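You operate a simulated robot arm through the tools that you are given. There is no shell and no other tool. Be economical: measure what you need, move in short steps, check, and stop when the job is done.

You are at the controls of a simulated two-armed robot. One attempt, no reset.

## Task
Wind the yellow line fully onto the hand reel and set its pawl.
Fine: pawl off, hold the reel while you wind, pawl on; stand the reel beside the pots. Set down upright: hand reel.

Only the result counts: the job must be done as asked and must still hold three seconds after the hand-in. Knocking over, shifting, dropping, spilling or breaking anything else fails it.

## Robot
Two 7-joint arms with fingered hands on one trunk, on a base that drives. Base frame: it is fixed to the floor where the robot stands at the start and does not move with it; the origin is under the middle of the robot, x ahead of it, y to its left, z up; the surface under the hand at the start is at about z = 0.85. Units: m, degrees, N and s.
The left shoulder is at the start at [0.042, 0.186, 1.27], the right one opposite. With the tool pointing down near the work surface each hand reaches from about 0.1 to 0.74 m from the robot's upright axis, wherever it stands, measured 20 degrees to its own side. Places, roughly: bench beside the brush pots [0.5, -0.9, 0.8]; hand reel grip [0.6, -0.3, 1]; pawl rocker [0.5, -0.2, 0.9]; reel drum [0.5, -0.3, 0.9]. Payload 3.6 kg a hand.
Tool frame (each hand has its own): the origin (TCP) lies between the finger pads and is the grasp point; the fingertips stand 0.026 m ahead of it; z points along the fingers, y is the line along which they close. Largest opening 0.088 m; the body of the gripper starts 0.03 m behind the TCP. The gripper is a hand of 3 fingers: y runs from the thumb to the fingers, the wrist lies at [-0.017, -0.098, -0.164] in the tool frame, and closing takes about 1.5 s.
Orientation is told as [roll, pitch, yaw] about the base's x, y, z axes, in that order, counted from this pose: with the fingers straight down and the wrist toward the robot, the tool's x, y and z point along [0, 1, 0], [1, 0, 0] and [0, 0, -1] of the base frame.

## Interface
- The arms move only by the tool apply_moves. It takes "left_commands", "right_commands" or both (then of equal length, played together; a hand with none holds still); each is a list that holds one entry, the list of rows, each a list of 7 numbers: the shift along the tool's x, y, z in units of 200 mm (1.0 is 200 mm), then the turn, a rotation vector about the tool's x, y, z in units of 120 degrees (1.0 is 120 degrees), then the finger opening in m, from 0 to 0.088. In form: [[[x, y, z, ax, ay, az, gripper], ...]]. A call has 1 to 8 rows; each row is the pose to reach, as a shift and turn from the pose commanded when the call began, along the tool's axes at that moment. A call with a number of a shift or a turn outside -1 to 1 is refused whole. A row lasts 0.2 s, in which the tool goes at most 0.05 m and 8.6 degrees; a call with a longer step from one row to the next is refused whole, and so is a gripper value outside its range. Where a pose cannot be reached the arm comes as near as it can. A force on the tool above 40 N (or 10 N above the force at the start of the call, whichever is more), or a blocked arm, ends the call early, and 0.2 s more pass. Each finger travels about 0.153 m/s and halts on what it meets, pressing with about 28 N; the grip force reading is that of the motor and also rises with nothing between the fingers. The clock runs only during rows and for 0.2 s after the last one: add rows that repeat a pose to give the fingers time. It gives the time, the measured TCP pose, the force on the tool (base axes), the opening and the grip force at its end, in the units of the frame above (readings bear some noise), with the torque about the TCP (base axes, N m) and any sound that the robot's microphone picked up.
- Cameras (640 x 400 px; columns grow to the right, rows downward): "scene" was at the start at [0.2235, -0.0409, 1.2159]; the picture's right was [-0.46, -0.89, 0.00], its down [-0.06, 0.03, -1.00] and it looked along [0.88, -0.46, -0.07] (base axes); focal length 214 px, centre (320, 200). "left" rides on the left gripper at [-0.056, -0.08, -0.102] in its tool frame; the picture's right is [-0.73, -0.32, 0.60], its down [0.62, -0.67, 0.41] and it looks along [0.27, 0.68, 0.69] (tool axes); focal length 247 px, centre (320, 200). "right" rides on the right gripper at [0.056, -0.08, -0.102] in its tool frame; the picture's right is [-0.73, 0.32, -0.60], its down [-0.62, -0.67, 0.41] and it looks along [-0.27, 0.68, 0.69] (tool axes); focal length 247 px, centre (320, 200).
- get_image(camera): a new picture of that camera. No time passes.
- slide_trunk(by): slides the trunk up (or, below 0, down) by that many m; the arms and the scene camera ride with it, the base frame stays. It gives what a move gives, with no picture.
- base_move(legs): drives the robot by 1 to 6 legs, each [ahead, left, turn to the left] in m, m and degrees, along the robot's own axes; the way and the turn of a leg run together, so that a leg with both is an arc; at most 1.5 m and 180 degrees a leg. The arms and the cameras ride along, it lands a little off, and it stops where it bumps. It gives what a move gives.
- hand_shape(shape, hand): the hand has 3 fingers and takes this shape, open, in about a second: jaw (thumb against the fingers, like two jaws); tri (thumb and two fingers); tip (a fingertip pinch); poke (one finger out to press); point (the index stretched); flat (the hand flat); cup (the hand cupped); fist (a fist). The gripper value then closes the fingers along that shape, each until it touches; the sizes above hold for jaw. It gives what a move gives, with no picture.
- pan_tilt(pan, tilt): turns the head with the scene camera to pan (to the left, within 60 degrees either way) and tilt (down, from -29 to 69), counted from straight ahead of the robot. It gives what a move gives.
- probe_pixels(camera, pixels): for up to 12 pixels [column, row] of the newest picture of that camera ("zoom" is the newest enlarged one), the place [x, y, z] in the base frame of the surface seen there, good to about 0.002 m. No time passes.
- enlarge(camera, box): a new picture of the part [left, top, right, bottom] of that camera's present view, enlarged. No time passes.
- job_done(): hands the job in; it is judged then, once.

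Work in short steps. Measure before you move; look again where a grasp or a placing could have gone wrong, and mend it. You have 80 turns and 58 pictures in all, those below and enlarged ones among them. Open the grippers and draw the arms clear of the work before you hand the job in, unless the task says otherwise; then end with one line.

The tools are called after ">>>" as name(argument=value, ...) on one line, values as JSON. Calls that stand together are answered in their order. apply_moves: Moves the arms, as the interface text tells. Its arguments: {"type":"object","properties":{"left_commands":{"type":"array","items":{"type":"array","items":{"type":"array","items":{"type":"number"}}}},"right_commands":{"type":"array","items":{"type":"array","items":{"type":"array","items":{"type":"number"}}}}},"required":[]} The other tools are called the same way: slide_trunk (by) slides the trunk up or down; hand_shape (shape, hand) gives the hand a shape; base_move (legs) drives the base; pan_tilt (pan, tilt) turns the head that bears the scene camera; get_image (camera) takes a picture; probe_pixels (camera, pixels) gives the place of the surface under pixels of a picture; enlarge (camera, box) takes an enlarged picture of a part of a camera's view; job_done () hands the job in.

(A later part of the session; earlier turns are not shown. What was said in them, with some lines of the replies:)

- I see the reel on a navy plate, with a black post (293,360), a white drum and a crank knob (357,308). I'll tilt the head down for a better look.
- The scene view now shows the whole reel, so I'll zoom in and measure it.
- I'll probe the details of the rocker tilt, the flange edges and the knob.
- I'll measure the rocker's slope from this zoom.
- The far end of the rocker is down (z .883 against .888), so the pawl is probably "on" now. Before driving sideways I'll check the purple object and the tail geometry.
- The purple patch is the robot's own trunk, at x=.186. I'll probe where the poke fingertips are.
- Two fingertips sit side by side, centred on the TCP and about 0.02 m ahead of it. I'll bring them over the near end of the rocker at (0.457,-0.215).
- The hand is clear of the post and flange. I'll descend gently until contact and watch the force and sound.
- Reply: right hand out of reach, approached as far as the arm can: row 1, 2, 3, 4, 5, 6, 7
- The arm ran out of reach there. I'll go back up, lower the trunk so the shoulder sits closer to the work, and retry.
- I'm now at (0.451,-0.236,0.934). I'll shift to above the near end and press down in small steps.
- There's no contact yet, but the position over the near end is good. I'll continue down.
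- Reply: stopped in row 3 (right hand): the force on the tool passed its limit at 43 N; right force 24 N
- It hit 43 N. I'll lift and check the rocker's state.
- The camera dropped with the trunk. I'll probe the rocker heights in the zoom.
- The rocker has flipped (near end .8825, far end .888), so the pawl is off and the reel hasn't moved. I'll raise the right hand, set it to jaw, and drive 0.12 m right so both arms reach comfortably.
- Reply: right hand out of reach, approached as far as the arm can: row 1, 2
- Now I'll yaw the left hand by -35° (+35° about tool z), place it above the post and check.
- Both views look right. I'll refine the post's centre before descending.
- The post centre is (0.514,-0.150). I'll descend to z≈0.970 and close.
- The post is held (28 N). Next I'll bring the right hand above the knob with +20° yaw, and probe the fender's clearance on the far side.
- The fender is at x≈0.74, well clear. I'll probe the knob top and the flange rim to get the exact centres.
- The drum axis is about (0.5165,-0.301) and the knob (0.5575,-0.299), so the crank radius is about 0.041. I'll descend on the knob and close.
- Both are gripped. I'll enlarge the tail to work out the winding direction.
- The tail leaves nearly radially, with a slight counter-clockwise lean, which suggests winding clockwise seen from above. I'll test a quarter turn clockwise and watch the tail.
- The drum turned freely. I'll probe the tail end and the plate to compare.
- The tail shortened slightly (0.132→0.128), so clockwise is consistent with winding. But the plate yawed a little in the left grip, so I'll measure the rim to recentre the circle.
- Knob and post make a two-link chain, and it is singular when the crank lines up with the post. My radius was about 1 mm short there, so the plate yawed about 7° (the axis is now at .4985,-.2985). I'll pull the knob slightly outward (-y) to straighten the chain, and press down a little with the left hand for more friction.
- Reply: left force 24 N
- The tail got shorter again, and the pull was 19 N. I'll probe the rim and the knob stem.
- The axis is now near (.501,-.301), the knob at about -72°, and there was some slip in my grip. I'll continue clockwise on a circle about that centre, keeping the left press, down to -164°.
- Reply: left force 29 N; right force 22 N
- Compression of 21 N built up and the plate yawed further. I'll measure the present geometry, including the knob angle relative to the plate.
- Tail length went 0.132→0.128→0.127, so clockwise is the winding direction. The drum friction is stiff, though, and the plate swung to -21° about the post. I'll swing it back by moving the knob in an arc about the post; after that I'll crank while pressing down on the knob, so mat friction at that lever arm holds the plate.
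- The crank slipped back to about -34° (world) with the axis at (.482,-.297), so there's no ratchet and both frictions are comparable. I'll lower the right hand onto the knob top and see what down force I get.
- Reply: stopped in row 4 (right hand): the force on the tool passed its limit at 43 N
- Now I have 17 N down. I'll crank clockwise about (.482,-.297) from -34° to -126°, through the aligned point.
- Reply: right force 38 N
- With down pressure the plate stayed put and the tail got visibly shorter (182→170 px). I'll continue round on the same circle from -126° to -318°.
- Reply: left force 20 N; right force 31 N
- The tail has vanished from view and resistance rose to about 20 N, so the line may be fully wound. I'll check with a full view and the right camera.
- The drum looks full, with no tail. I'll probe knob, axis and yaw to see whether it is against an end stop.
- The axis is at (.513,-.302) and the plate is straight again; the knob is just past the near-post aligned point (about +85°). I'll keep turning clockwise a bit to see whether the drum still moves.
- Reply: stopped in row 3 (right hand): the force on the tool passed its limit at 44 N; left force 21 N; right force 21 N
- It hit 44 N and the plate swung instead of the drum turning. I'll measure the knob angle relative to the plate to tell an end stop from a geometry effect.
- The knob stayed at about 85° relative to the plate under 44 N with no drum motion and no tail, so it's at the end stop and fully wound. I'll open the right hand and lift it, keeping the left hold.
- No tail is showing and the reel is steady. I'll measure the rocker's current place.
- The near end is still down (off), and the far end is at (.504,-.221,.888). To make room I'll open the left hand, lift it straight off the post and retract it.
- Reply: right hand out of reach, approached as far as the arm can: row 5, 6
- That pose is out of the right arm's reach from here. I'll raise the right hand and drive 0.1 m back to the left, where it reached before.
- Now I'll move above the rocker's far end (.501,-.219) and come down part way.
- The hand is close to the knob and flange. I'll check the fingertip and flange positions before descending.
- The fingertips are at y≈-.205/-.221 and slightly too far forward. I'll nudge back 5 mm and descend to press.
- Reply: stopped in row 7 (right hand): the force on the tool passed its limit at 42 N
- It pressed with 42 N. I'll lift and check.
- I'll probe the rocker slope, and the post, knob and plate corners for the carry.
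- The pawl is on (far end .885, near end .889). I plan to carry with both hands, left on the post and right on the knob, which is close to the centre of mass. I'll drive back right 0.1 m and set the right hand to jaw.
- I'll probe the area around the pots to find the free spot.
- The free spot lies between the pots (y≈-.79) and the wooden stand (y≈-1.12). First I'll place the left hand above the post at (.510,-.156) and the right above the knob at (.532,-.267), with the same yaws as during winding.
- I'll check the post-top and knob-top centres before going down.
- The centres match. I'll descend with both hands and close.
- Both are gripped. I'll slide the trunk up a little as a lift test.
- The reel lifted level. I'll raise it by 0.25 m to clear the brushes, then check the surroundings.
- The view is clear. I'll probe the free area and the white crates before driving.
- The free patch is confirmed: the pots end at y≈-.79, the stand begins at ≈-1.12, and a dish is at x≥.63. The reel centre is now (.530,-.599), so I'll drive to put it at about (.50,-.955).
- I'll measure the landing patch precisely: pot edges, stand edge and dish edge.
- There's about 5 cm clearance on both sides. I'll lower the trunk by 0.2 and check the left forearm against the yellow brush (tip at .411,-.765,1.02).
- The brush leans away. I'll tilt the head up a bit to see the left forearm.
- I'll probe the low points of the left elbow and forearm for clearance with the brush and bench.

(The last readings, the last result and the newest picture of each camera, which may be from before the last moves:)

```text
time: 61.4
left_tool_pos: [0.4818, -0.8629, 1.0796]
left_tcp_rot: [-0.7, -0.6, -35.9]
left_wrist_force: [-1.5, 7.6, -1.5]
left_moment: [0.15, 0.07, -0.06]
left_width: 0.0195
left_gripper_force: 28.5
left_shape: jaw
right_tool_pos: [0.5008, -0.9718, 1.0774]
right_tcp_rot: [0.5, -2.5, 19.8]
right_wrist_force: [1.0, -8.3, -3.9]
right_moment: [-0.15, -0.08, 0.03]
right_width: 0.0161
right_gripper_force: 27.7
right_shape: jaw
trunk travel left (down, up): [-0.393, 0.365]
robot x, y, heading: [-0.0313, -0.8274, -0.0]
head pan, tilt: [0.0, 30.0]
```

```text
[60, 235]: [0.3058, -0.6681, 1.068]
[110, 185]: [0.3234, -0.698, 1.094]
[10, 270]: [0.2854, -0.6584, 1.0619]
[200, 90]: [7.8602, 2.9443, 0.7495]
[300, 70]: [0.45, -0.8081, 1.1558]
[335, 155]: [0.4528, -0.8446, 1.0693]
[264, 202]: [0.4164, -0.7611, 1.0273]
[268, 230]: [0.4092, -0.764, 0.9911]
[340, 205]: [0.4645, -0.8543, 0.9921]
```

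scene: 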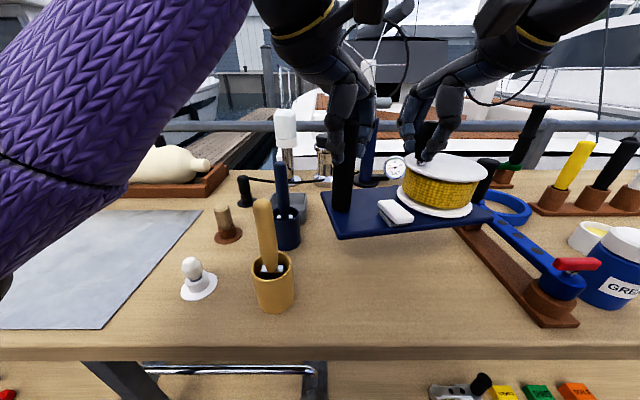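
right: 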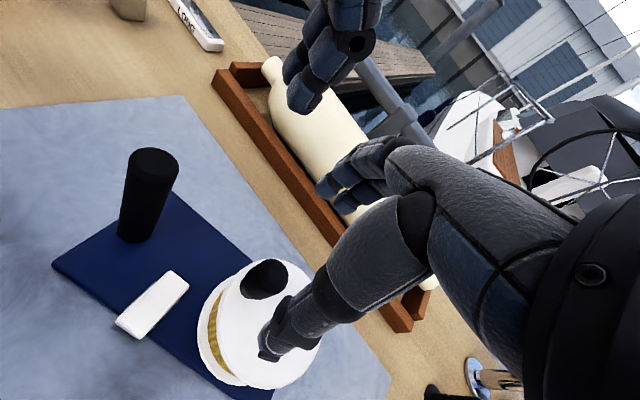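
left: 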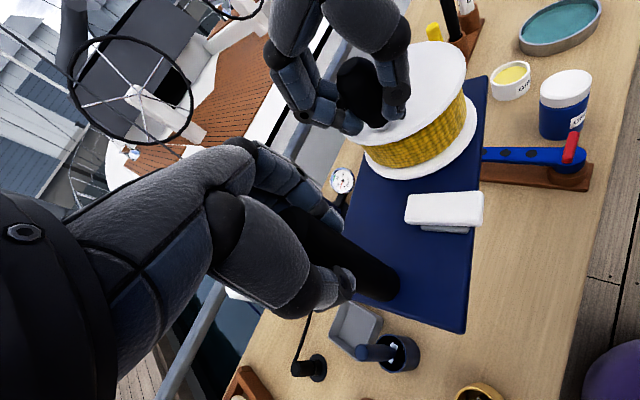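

The left forearm would come down close to the yellow brush (tip z 1.027+, forearm about 4 cm aside). So I'll lower only 0.05 with both hands, release the post and lift the left hand away, then lower the rest with the right hand on the knob, which is near the centre of mass.

>>> slide_trunk(by=-0.05)

>>> apply_moves(left_commands=[[[0, 0, 0, 0, 0, 0, 0.03], [0, 0, 0, 0, 0, 0, 0.04], [0, 0, 0, 0, 0, 0, 0.05]]])

>>> get_image(camera="scene")

```text
time: 62.4
left_tool_pos: [0.4801, -0.8623, 1.0307]
left_tcp_rot: [-0.5, -0.6, -35.9]
left_wrist_force: [-1.3, 8.5, -1.0]
left_moment: [0.19, 0.06, -0.08]
left_width: 0.0196
left_gripper_force: 27.4
left_shape: jaw
right_tool_pos: [0.4994, -0.9718, 1.0285]
right_tcp_rot: [0.5, -2.4, 19.9]
right_wrist_force: [2.4, -8.1, -2.7]
right_moment: [-0.18, -0.05, 0.03]
right_width: 0.0161
right_gripper_force: 27.5
right_shape: jaw
trunk travel left (down, up): [-0.343, 0.415]
robot x, y, heading: [-0.0325, -0.8261, -0.1]
head pan, tilt: [0.0, 30.0]
```

```text
time: 63.1
left_tool_pos: [0.4801, -0.8632, 1.0307]
left_tcp_rot: [-0.7, -0.7, -35.9]
left_wrist_force: [0.7, -1.0, -0.6]
left_moment: [-0.02, 0.0, 0.01]
left_width: 0.0497
left_gripper_force: 0.0
left_shape: jaw
right_tool_pos: [0.5003, -0.9706, 1.0281]
right_tcp_rot: [0.5, -2.3, 20.0]
right_wrist_force: [-0.1, 0.5, -3.4]
right_moment: [-0.06, 0.0, 0.02]
right_width: 0.0163
right_gripper_force: 28.1
right_shape: jaw
trunk travel left (down, up): [-0.343, 0.415]
robot x, y, heading: [-0.0312, -0.8245, -0.1]
head pan, tilt: [0.0, 30.0]
```

```text
9 pictures are left
```

scene: 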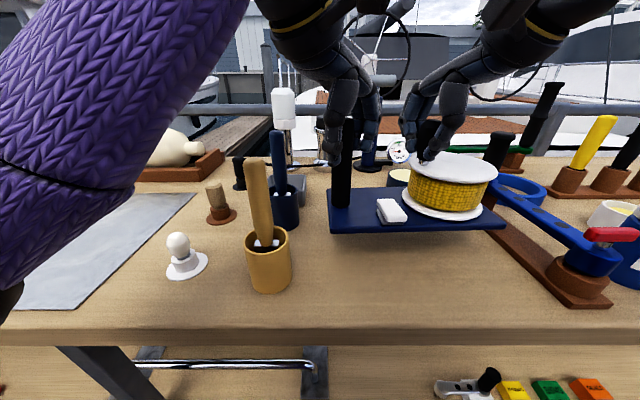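

The reel hangs level from the right hand alone. I'll open the left hand fully and lift it straight up off the post, then pull it back a little.

>>> apply_moves(left_commands=[[[0, 0, 0, 0, 0, 0, 0.088], [0, 0, 0, 0, 0, 0, 0.088], [0, 0, -0.15, 0, 0, 0, 0.088], [0, 0, -0.3, 0, 0, 0, 0.088], [0, 0, -0.45, 0, 0, 0, 0.088], [0, 0, -0.6, 0, 0, 0, 0.088], [0, 0, -0.75, 0, 0, 0, 0.088]]])

>>> apply_moves(right_commands=[[[0, 0, 0.08, 0, 0, 0, 0], [0, 0, 0.16, 0, 0, 0, 0], [0, 0, 0.24, 0, 0, 0, 0], [0, 0, 0.27, 0, 0, 0, 0], [0, 0, 0.29, 0, 0, 0, 0]]])

>>> get_image(camera="scene")

```text
time: 64.8
left_tool_pos: [0.4799, -0.8612, 1.1804]
left_tcp_rot: [-0.7, -0.4, -35.9]
left_wrist_force: [-0.9, -0.3, 0.1]
left_moment: [0.03, 0.01, -0.04]
left_width: 0.0879
left_gripper_force: 0.0
left_shape: jaw
right_tool_pos: [0.5027, -0.9718, 1.0284]
right_tcp_rot: [0.5, -2.4, 19.9]
right_wrist_force: [0.3, -0.2, -3.9]
right_moment: [-0.05, -0.03, -0.02]
right_width: 0.016
right_gripper_force: 28.1
right_shape: jaw
trunk travel left (down, up): [-0.343, 0.415]
robot x, y, heading: [-0.0289, -0.824, -0.1]
head pan, tilt: [0.0, 30.0]
```

```text
time: 66.0
left_tool_pos: [0.4803, -0.861, 1.1791]
left_tcp_rot: [-0.7, -0.7, -35.9]
left_wrist_force: [0.4, -0.5, 1.2]
left_moment: [-0.01, 0.0, 0.01]
left_width: 0.0877
left_gripper_force: 0.0
left_shape: jaw
right_tool_pos: [0.5047, -0.9699, 0.9696]
right_tcp_rot: [0.5, -2.4, 19.9]
right_wrist_force: [-0.4, -0.6, -4.0]
right_moment: [-0.07, -0.04, 0.01]
right_width: 0.0163
right_gripper_force: 28.4
right_shape: jaw
trunk travel left (down, up): [-0.343, 0.415]
robot x, y, heading: [-0.0298, -0.8225, -0.3]
head pan, tilt: [0.0, 30.0]
```

```text
8 pictures are left
```

scene: 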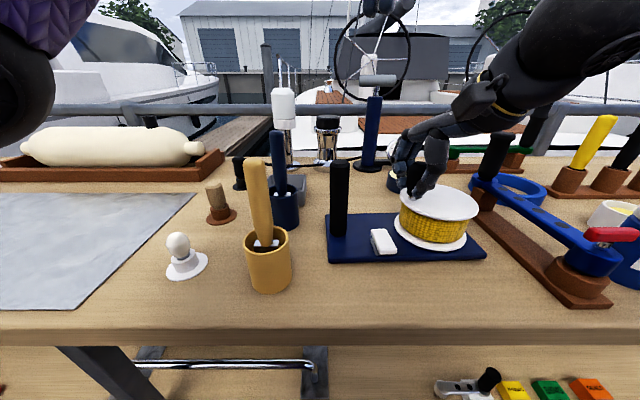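

Still -4 N, so it's just above the bench. I'll lower in millimetre steps until the weight comes off.

>>> apply_moves(right_commands=[[[0, 0, 0.01, 0, 0, 0, 0], [0, 0, 0.02, 0, 0, 0, 0], [0, 0, 0.028, 0, 0, 0, 0], [0, 0, 0.034, 0, 0, 0, 0], [0, 0, 0.034, 0, 0, 0, 0]]])

>>> enlarge(camera="scene", box=[300, 140, 520, 280])

```text
time: 67.2
left_tool_pos: [0.4791, -0.8626, 1.1803]
left_tcp_rot: [-0.7, -0.6, -35.9]
left_wrist_force: [-0.8, -0.3, -0.4]
left_moment: [0.04, -0.01, -0.04]
left_width: 0.0875
left_gripper_force: 0.1
left_shape: jaw
right_tool_pos: [0.5027, -0.9684, 0.9654]
right_tcp_rot: [0.5, -2.6, 20.0]
right_wrist_force: [0.2, -1.5, 6.8]
right_moment: [-0.03, 0.04, 0.0]
right_width: 0.0165
right_gripper_force: 28.0
right_shape: jaw
trunk travel left (down, up): [-0.343, 0.415]
robot x, y, heading: [-0.0295, -0.827, -0.4]
head pan, tilt: [0.0, 30.0]
```

```text
2.86 times, centred on (410, 210) of scene
```

zoom: 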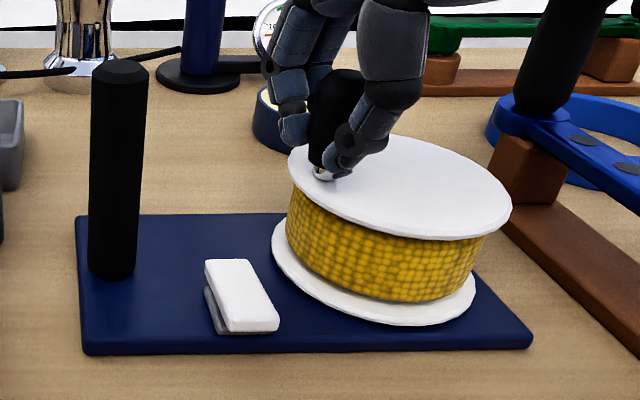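

The reel is on the bench (+7 N). I'll open the right hand and lift it straight up.

>>> apply_moves(right_commands=[[[0, 0, -0.006, 0, 0, 0, 0.03], [0, 0, -0.006, 0, 0, 0, 0.06], [0, 0, -0.006, 0, 0, 0, 0.088], [0, 0, -0.006, 0, 0, 0, 0.088], [0, 0, -0.2, 0, 0, 0, 0.088], [0, 0, -0.4, 0, 0, 0, 0.088], [0, 0, -0.6, 0, 0, 0, 0.088], [0, -0.1, -0.8, 0, 0, 0, 0.088]]])

>>> pan_tilt(pan=-10, tilt=35)

>>> get_image(camera="scene")

>>> enlarge(camera="scene", box=[260, 110, 480, 260])

```text
time: 69.0
left_tool_pos: [0.4784, -0.8606, 1.1806]
left_tcp_rot: [-0.7, -0.8, -36.0]
left_wrist_force: [-0.1, -0.2, 0.6]
left_moment: [-0.02, -0.01, -0.02]
left_width: 0.0879
left_gripper_force: 0.1
left_shape: jaw
right_tool_pos: [0.4807, -0.982, 1.1231]
right_tcp_rot: [0.5, -2.4, 20.0]
right_wrist_force: [0.2, -0.6, 0.4]
right_moment: [-0.02, -0.02, 0.01]
right_width: 0.0876
right_gripper_force: 0.0
right_shape: jaw
trunk travel left (down, up): [-0.343, 0.415]
robot x, y, heading: [-0.0309, -0.8278, -0.0]
head pan, tilt: [0.0, 30.0]
```

```text
time: 69.7
left_tool_pos: [0.4791, -0.862, 1.1793]
left_tcp_rot: [-0.7, -0.6, -35.8]
left_wrist_force: [-0.3, -0.3, 0.1]
left_moment: [0.02, -0.02, 0.05]
left_width: 0.0876
left_gripper_force: 0.1
left_shape: jaw
right_tool_pos: [0.4816, -0.9818, 1.1206]
right_tcp_rot: [0.4, -2.4, 19.9]
right_wrist_force: [-0.2, 0.4, 0.2]
right_moment: [0.02, 0.0, 0.01]
right_width: 0.0878
right_gripper_force: 0.1
right_shape: jaw
trunk travel left (down, up): [-0.343, 0.415]
robot x, y, heading: [-0.0307, -0.8248, -0.1]
head pan, tilt: [-10.0, 35.0]
```

```text
6 pictures are left
```

scene: 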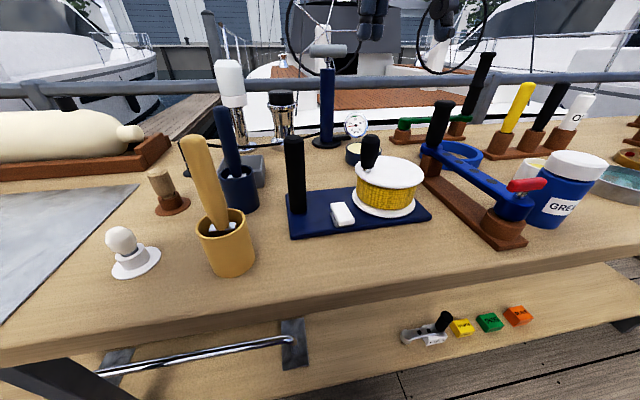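

```text
2.67 times, centred on (370, 185) of scene
```

zoom: 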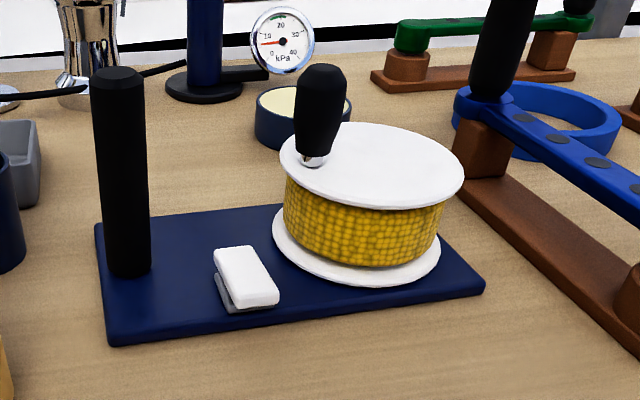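

I'll verify the rocker slope, flange level and plate position one last time.

>>> probe_pixels(camera="zoom", pixels=[[228, 252], [245, 250], [262, 298], [250, 280], [285, 165], [460, 175], [400, 130], [370, 205], [98, 225], [110, 340], [482, 285], [120, 75]])

```text
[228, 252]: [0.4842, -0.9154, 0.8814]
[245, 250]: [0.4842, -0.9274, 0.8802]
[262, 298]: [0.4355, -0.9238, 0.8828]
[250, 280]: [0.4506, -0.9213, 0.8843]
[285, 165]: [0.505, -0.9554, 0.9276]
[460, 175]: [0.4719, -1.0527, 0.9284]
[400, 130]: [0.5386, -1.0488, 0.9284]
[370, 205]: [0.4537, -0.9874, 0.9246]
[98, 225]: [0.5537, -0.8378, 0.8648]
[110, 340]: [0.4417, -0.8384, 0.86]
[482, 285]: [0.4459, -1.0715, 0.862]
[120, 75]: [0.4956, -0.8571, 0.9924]
```

The reel is upright and level, the pawl is on (far .881, near .884), and no tail is showing. I'll raise the arms clear and back off slightly.

>>> slide_trunk(by=0.12)

>>> base_move(legs=[[-0.15, 0, 0]])

>>> get_image(camera="scene")

```text
time: 71.2
left_tool_pos: [0.4806, -0.8608, 1.2996]
left_tcp_rot: [-0.7, -0.5, -35.9]
left_wrist_force: [-0.1, 0.1, -0.7]
left_moment: [0.0, 0.02, 0.0]
left_width: 0.0879
left_gripper_force: 0.0
left_shape: jaw
right_tool_pos: [0.4784, -0.9807, 1.2421]
right_tcp_rot: [0.5, -2.3, 19.8]
right_wrist_force: [0.0, -0.8, 0.5]
right_moment: [-0.03, 0.01, 0.02]
right_width: 0.0876
right_gripper_force: 0.1
right_shape: jaw
trunk travel left (down, up): [-0.463, 0.295]
robot x, y, heading: [-0.0296, -0.8239, -0.2]
head pan, tilt: [-10.0, 35.0]
```

```text
time: 72.5
left_tool_pos: [0.3268, -0.8598, 1.3005]
left_tcp_rot: [-0.7, -0.6, -35.9]
left_wrist_force: [-0.3, 0.4, -0.1]
left_moment: [0.03, 0.01, 0.04]
left_width: 0.0877
left_gripper_force: 0.0
left_shape: jaw
right_tool_pos: [0.3248, -0.9787, 1.2419]
right_tcp_rot: [0.6, -2.5, 20.0]
right_wrist_force: [0.0, 0.9, 0.1]
right_moment: [0.01, -0.02, 0.06]
right_width: 0.0876
right_gripper_force: 0.0
right_shape: jaw
trunk travel left (down, up): [-0.463, 0.295]
robot x, y, heading: [-0.1819, -0.826, -0.3]
head pan, tilt: [-10.0, 35.0]
```

```text
4 pictures are left
```

scene: 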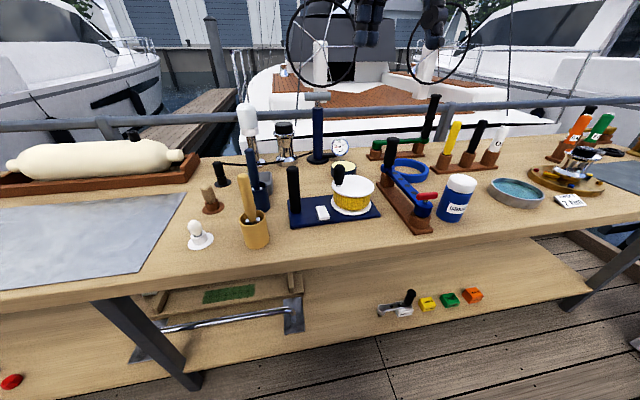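

Everything is in place and the arms are clear, so I'll hand the job in.

>>> job_done()

```text
The job is handed in.
```

The yellow line is wound fully onto the hand reel (no tail showing, drum against its stop), the pawl is set, and the reel stands upright beside the brush pots; the job is handed in.
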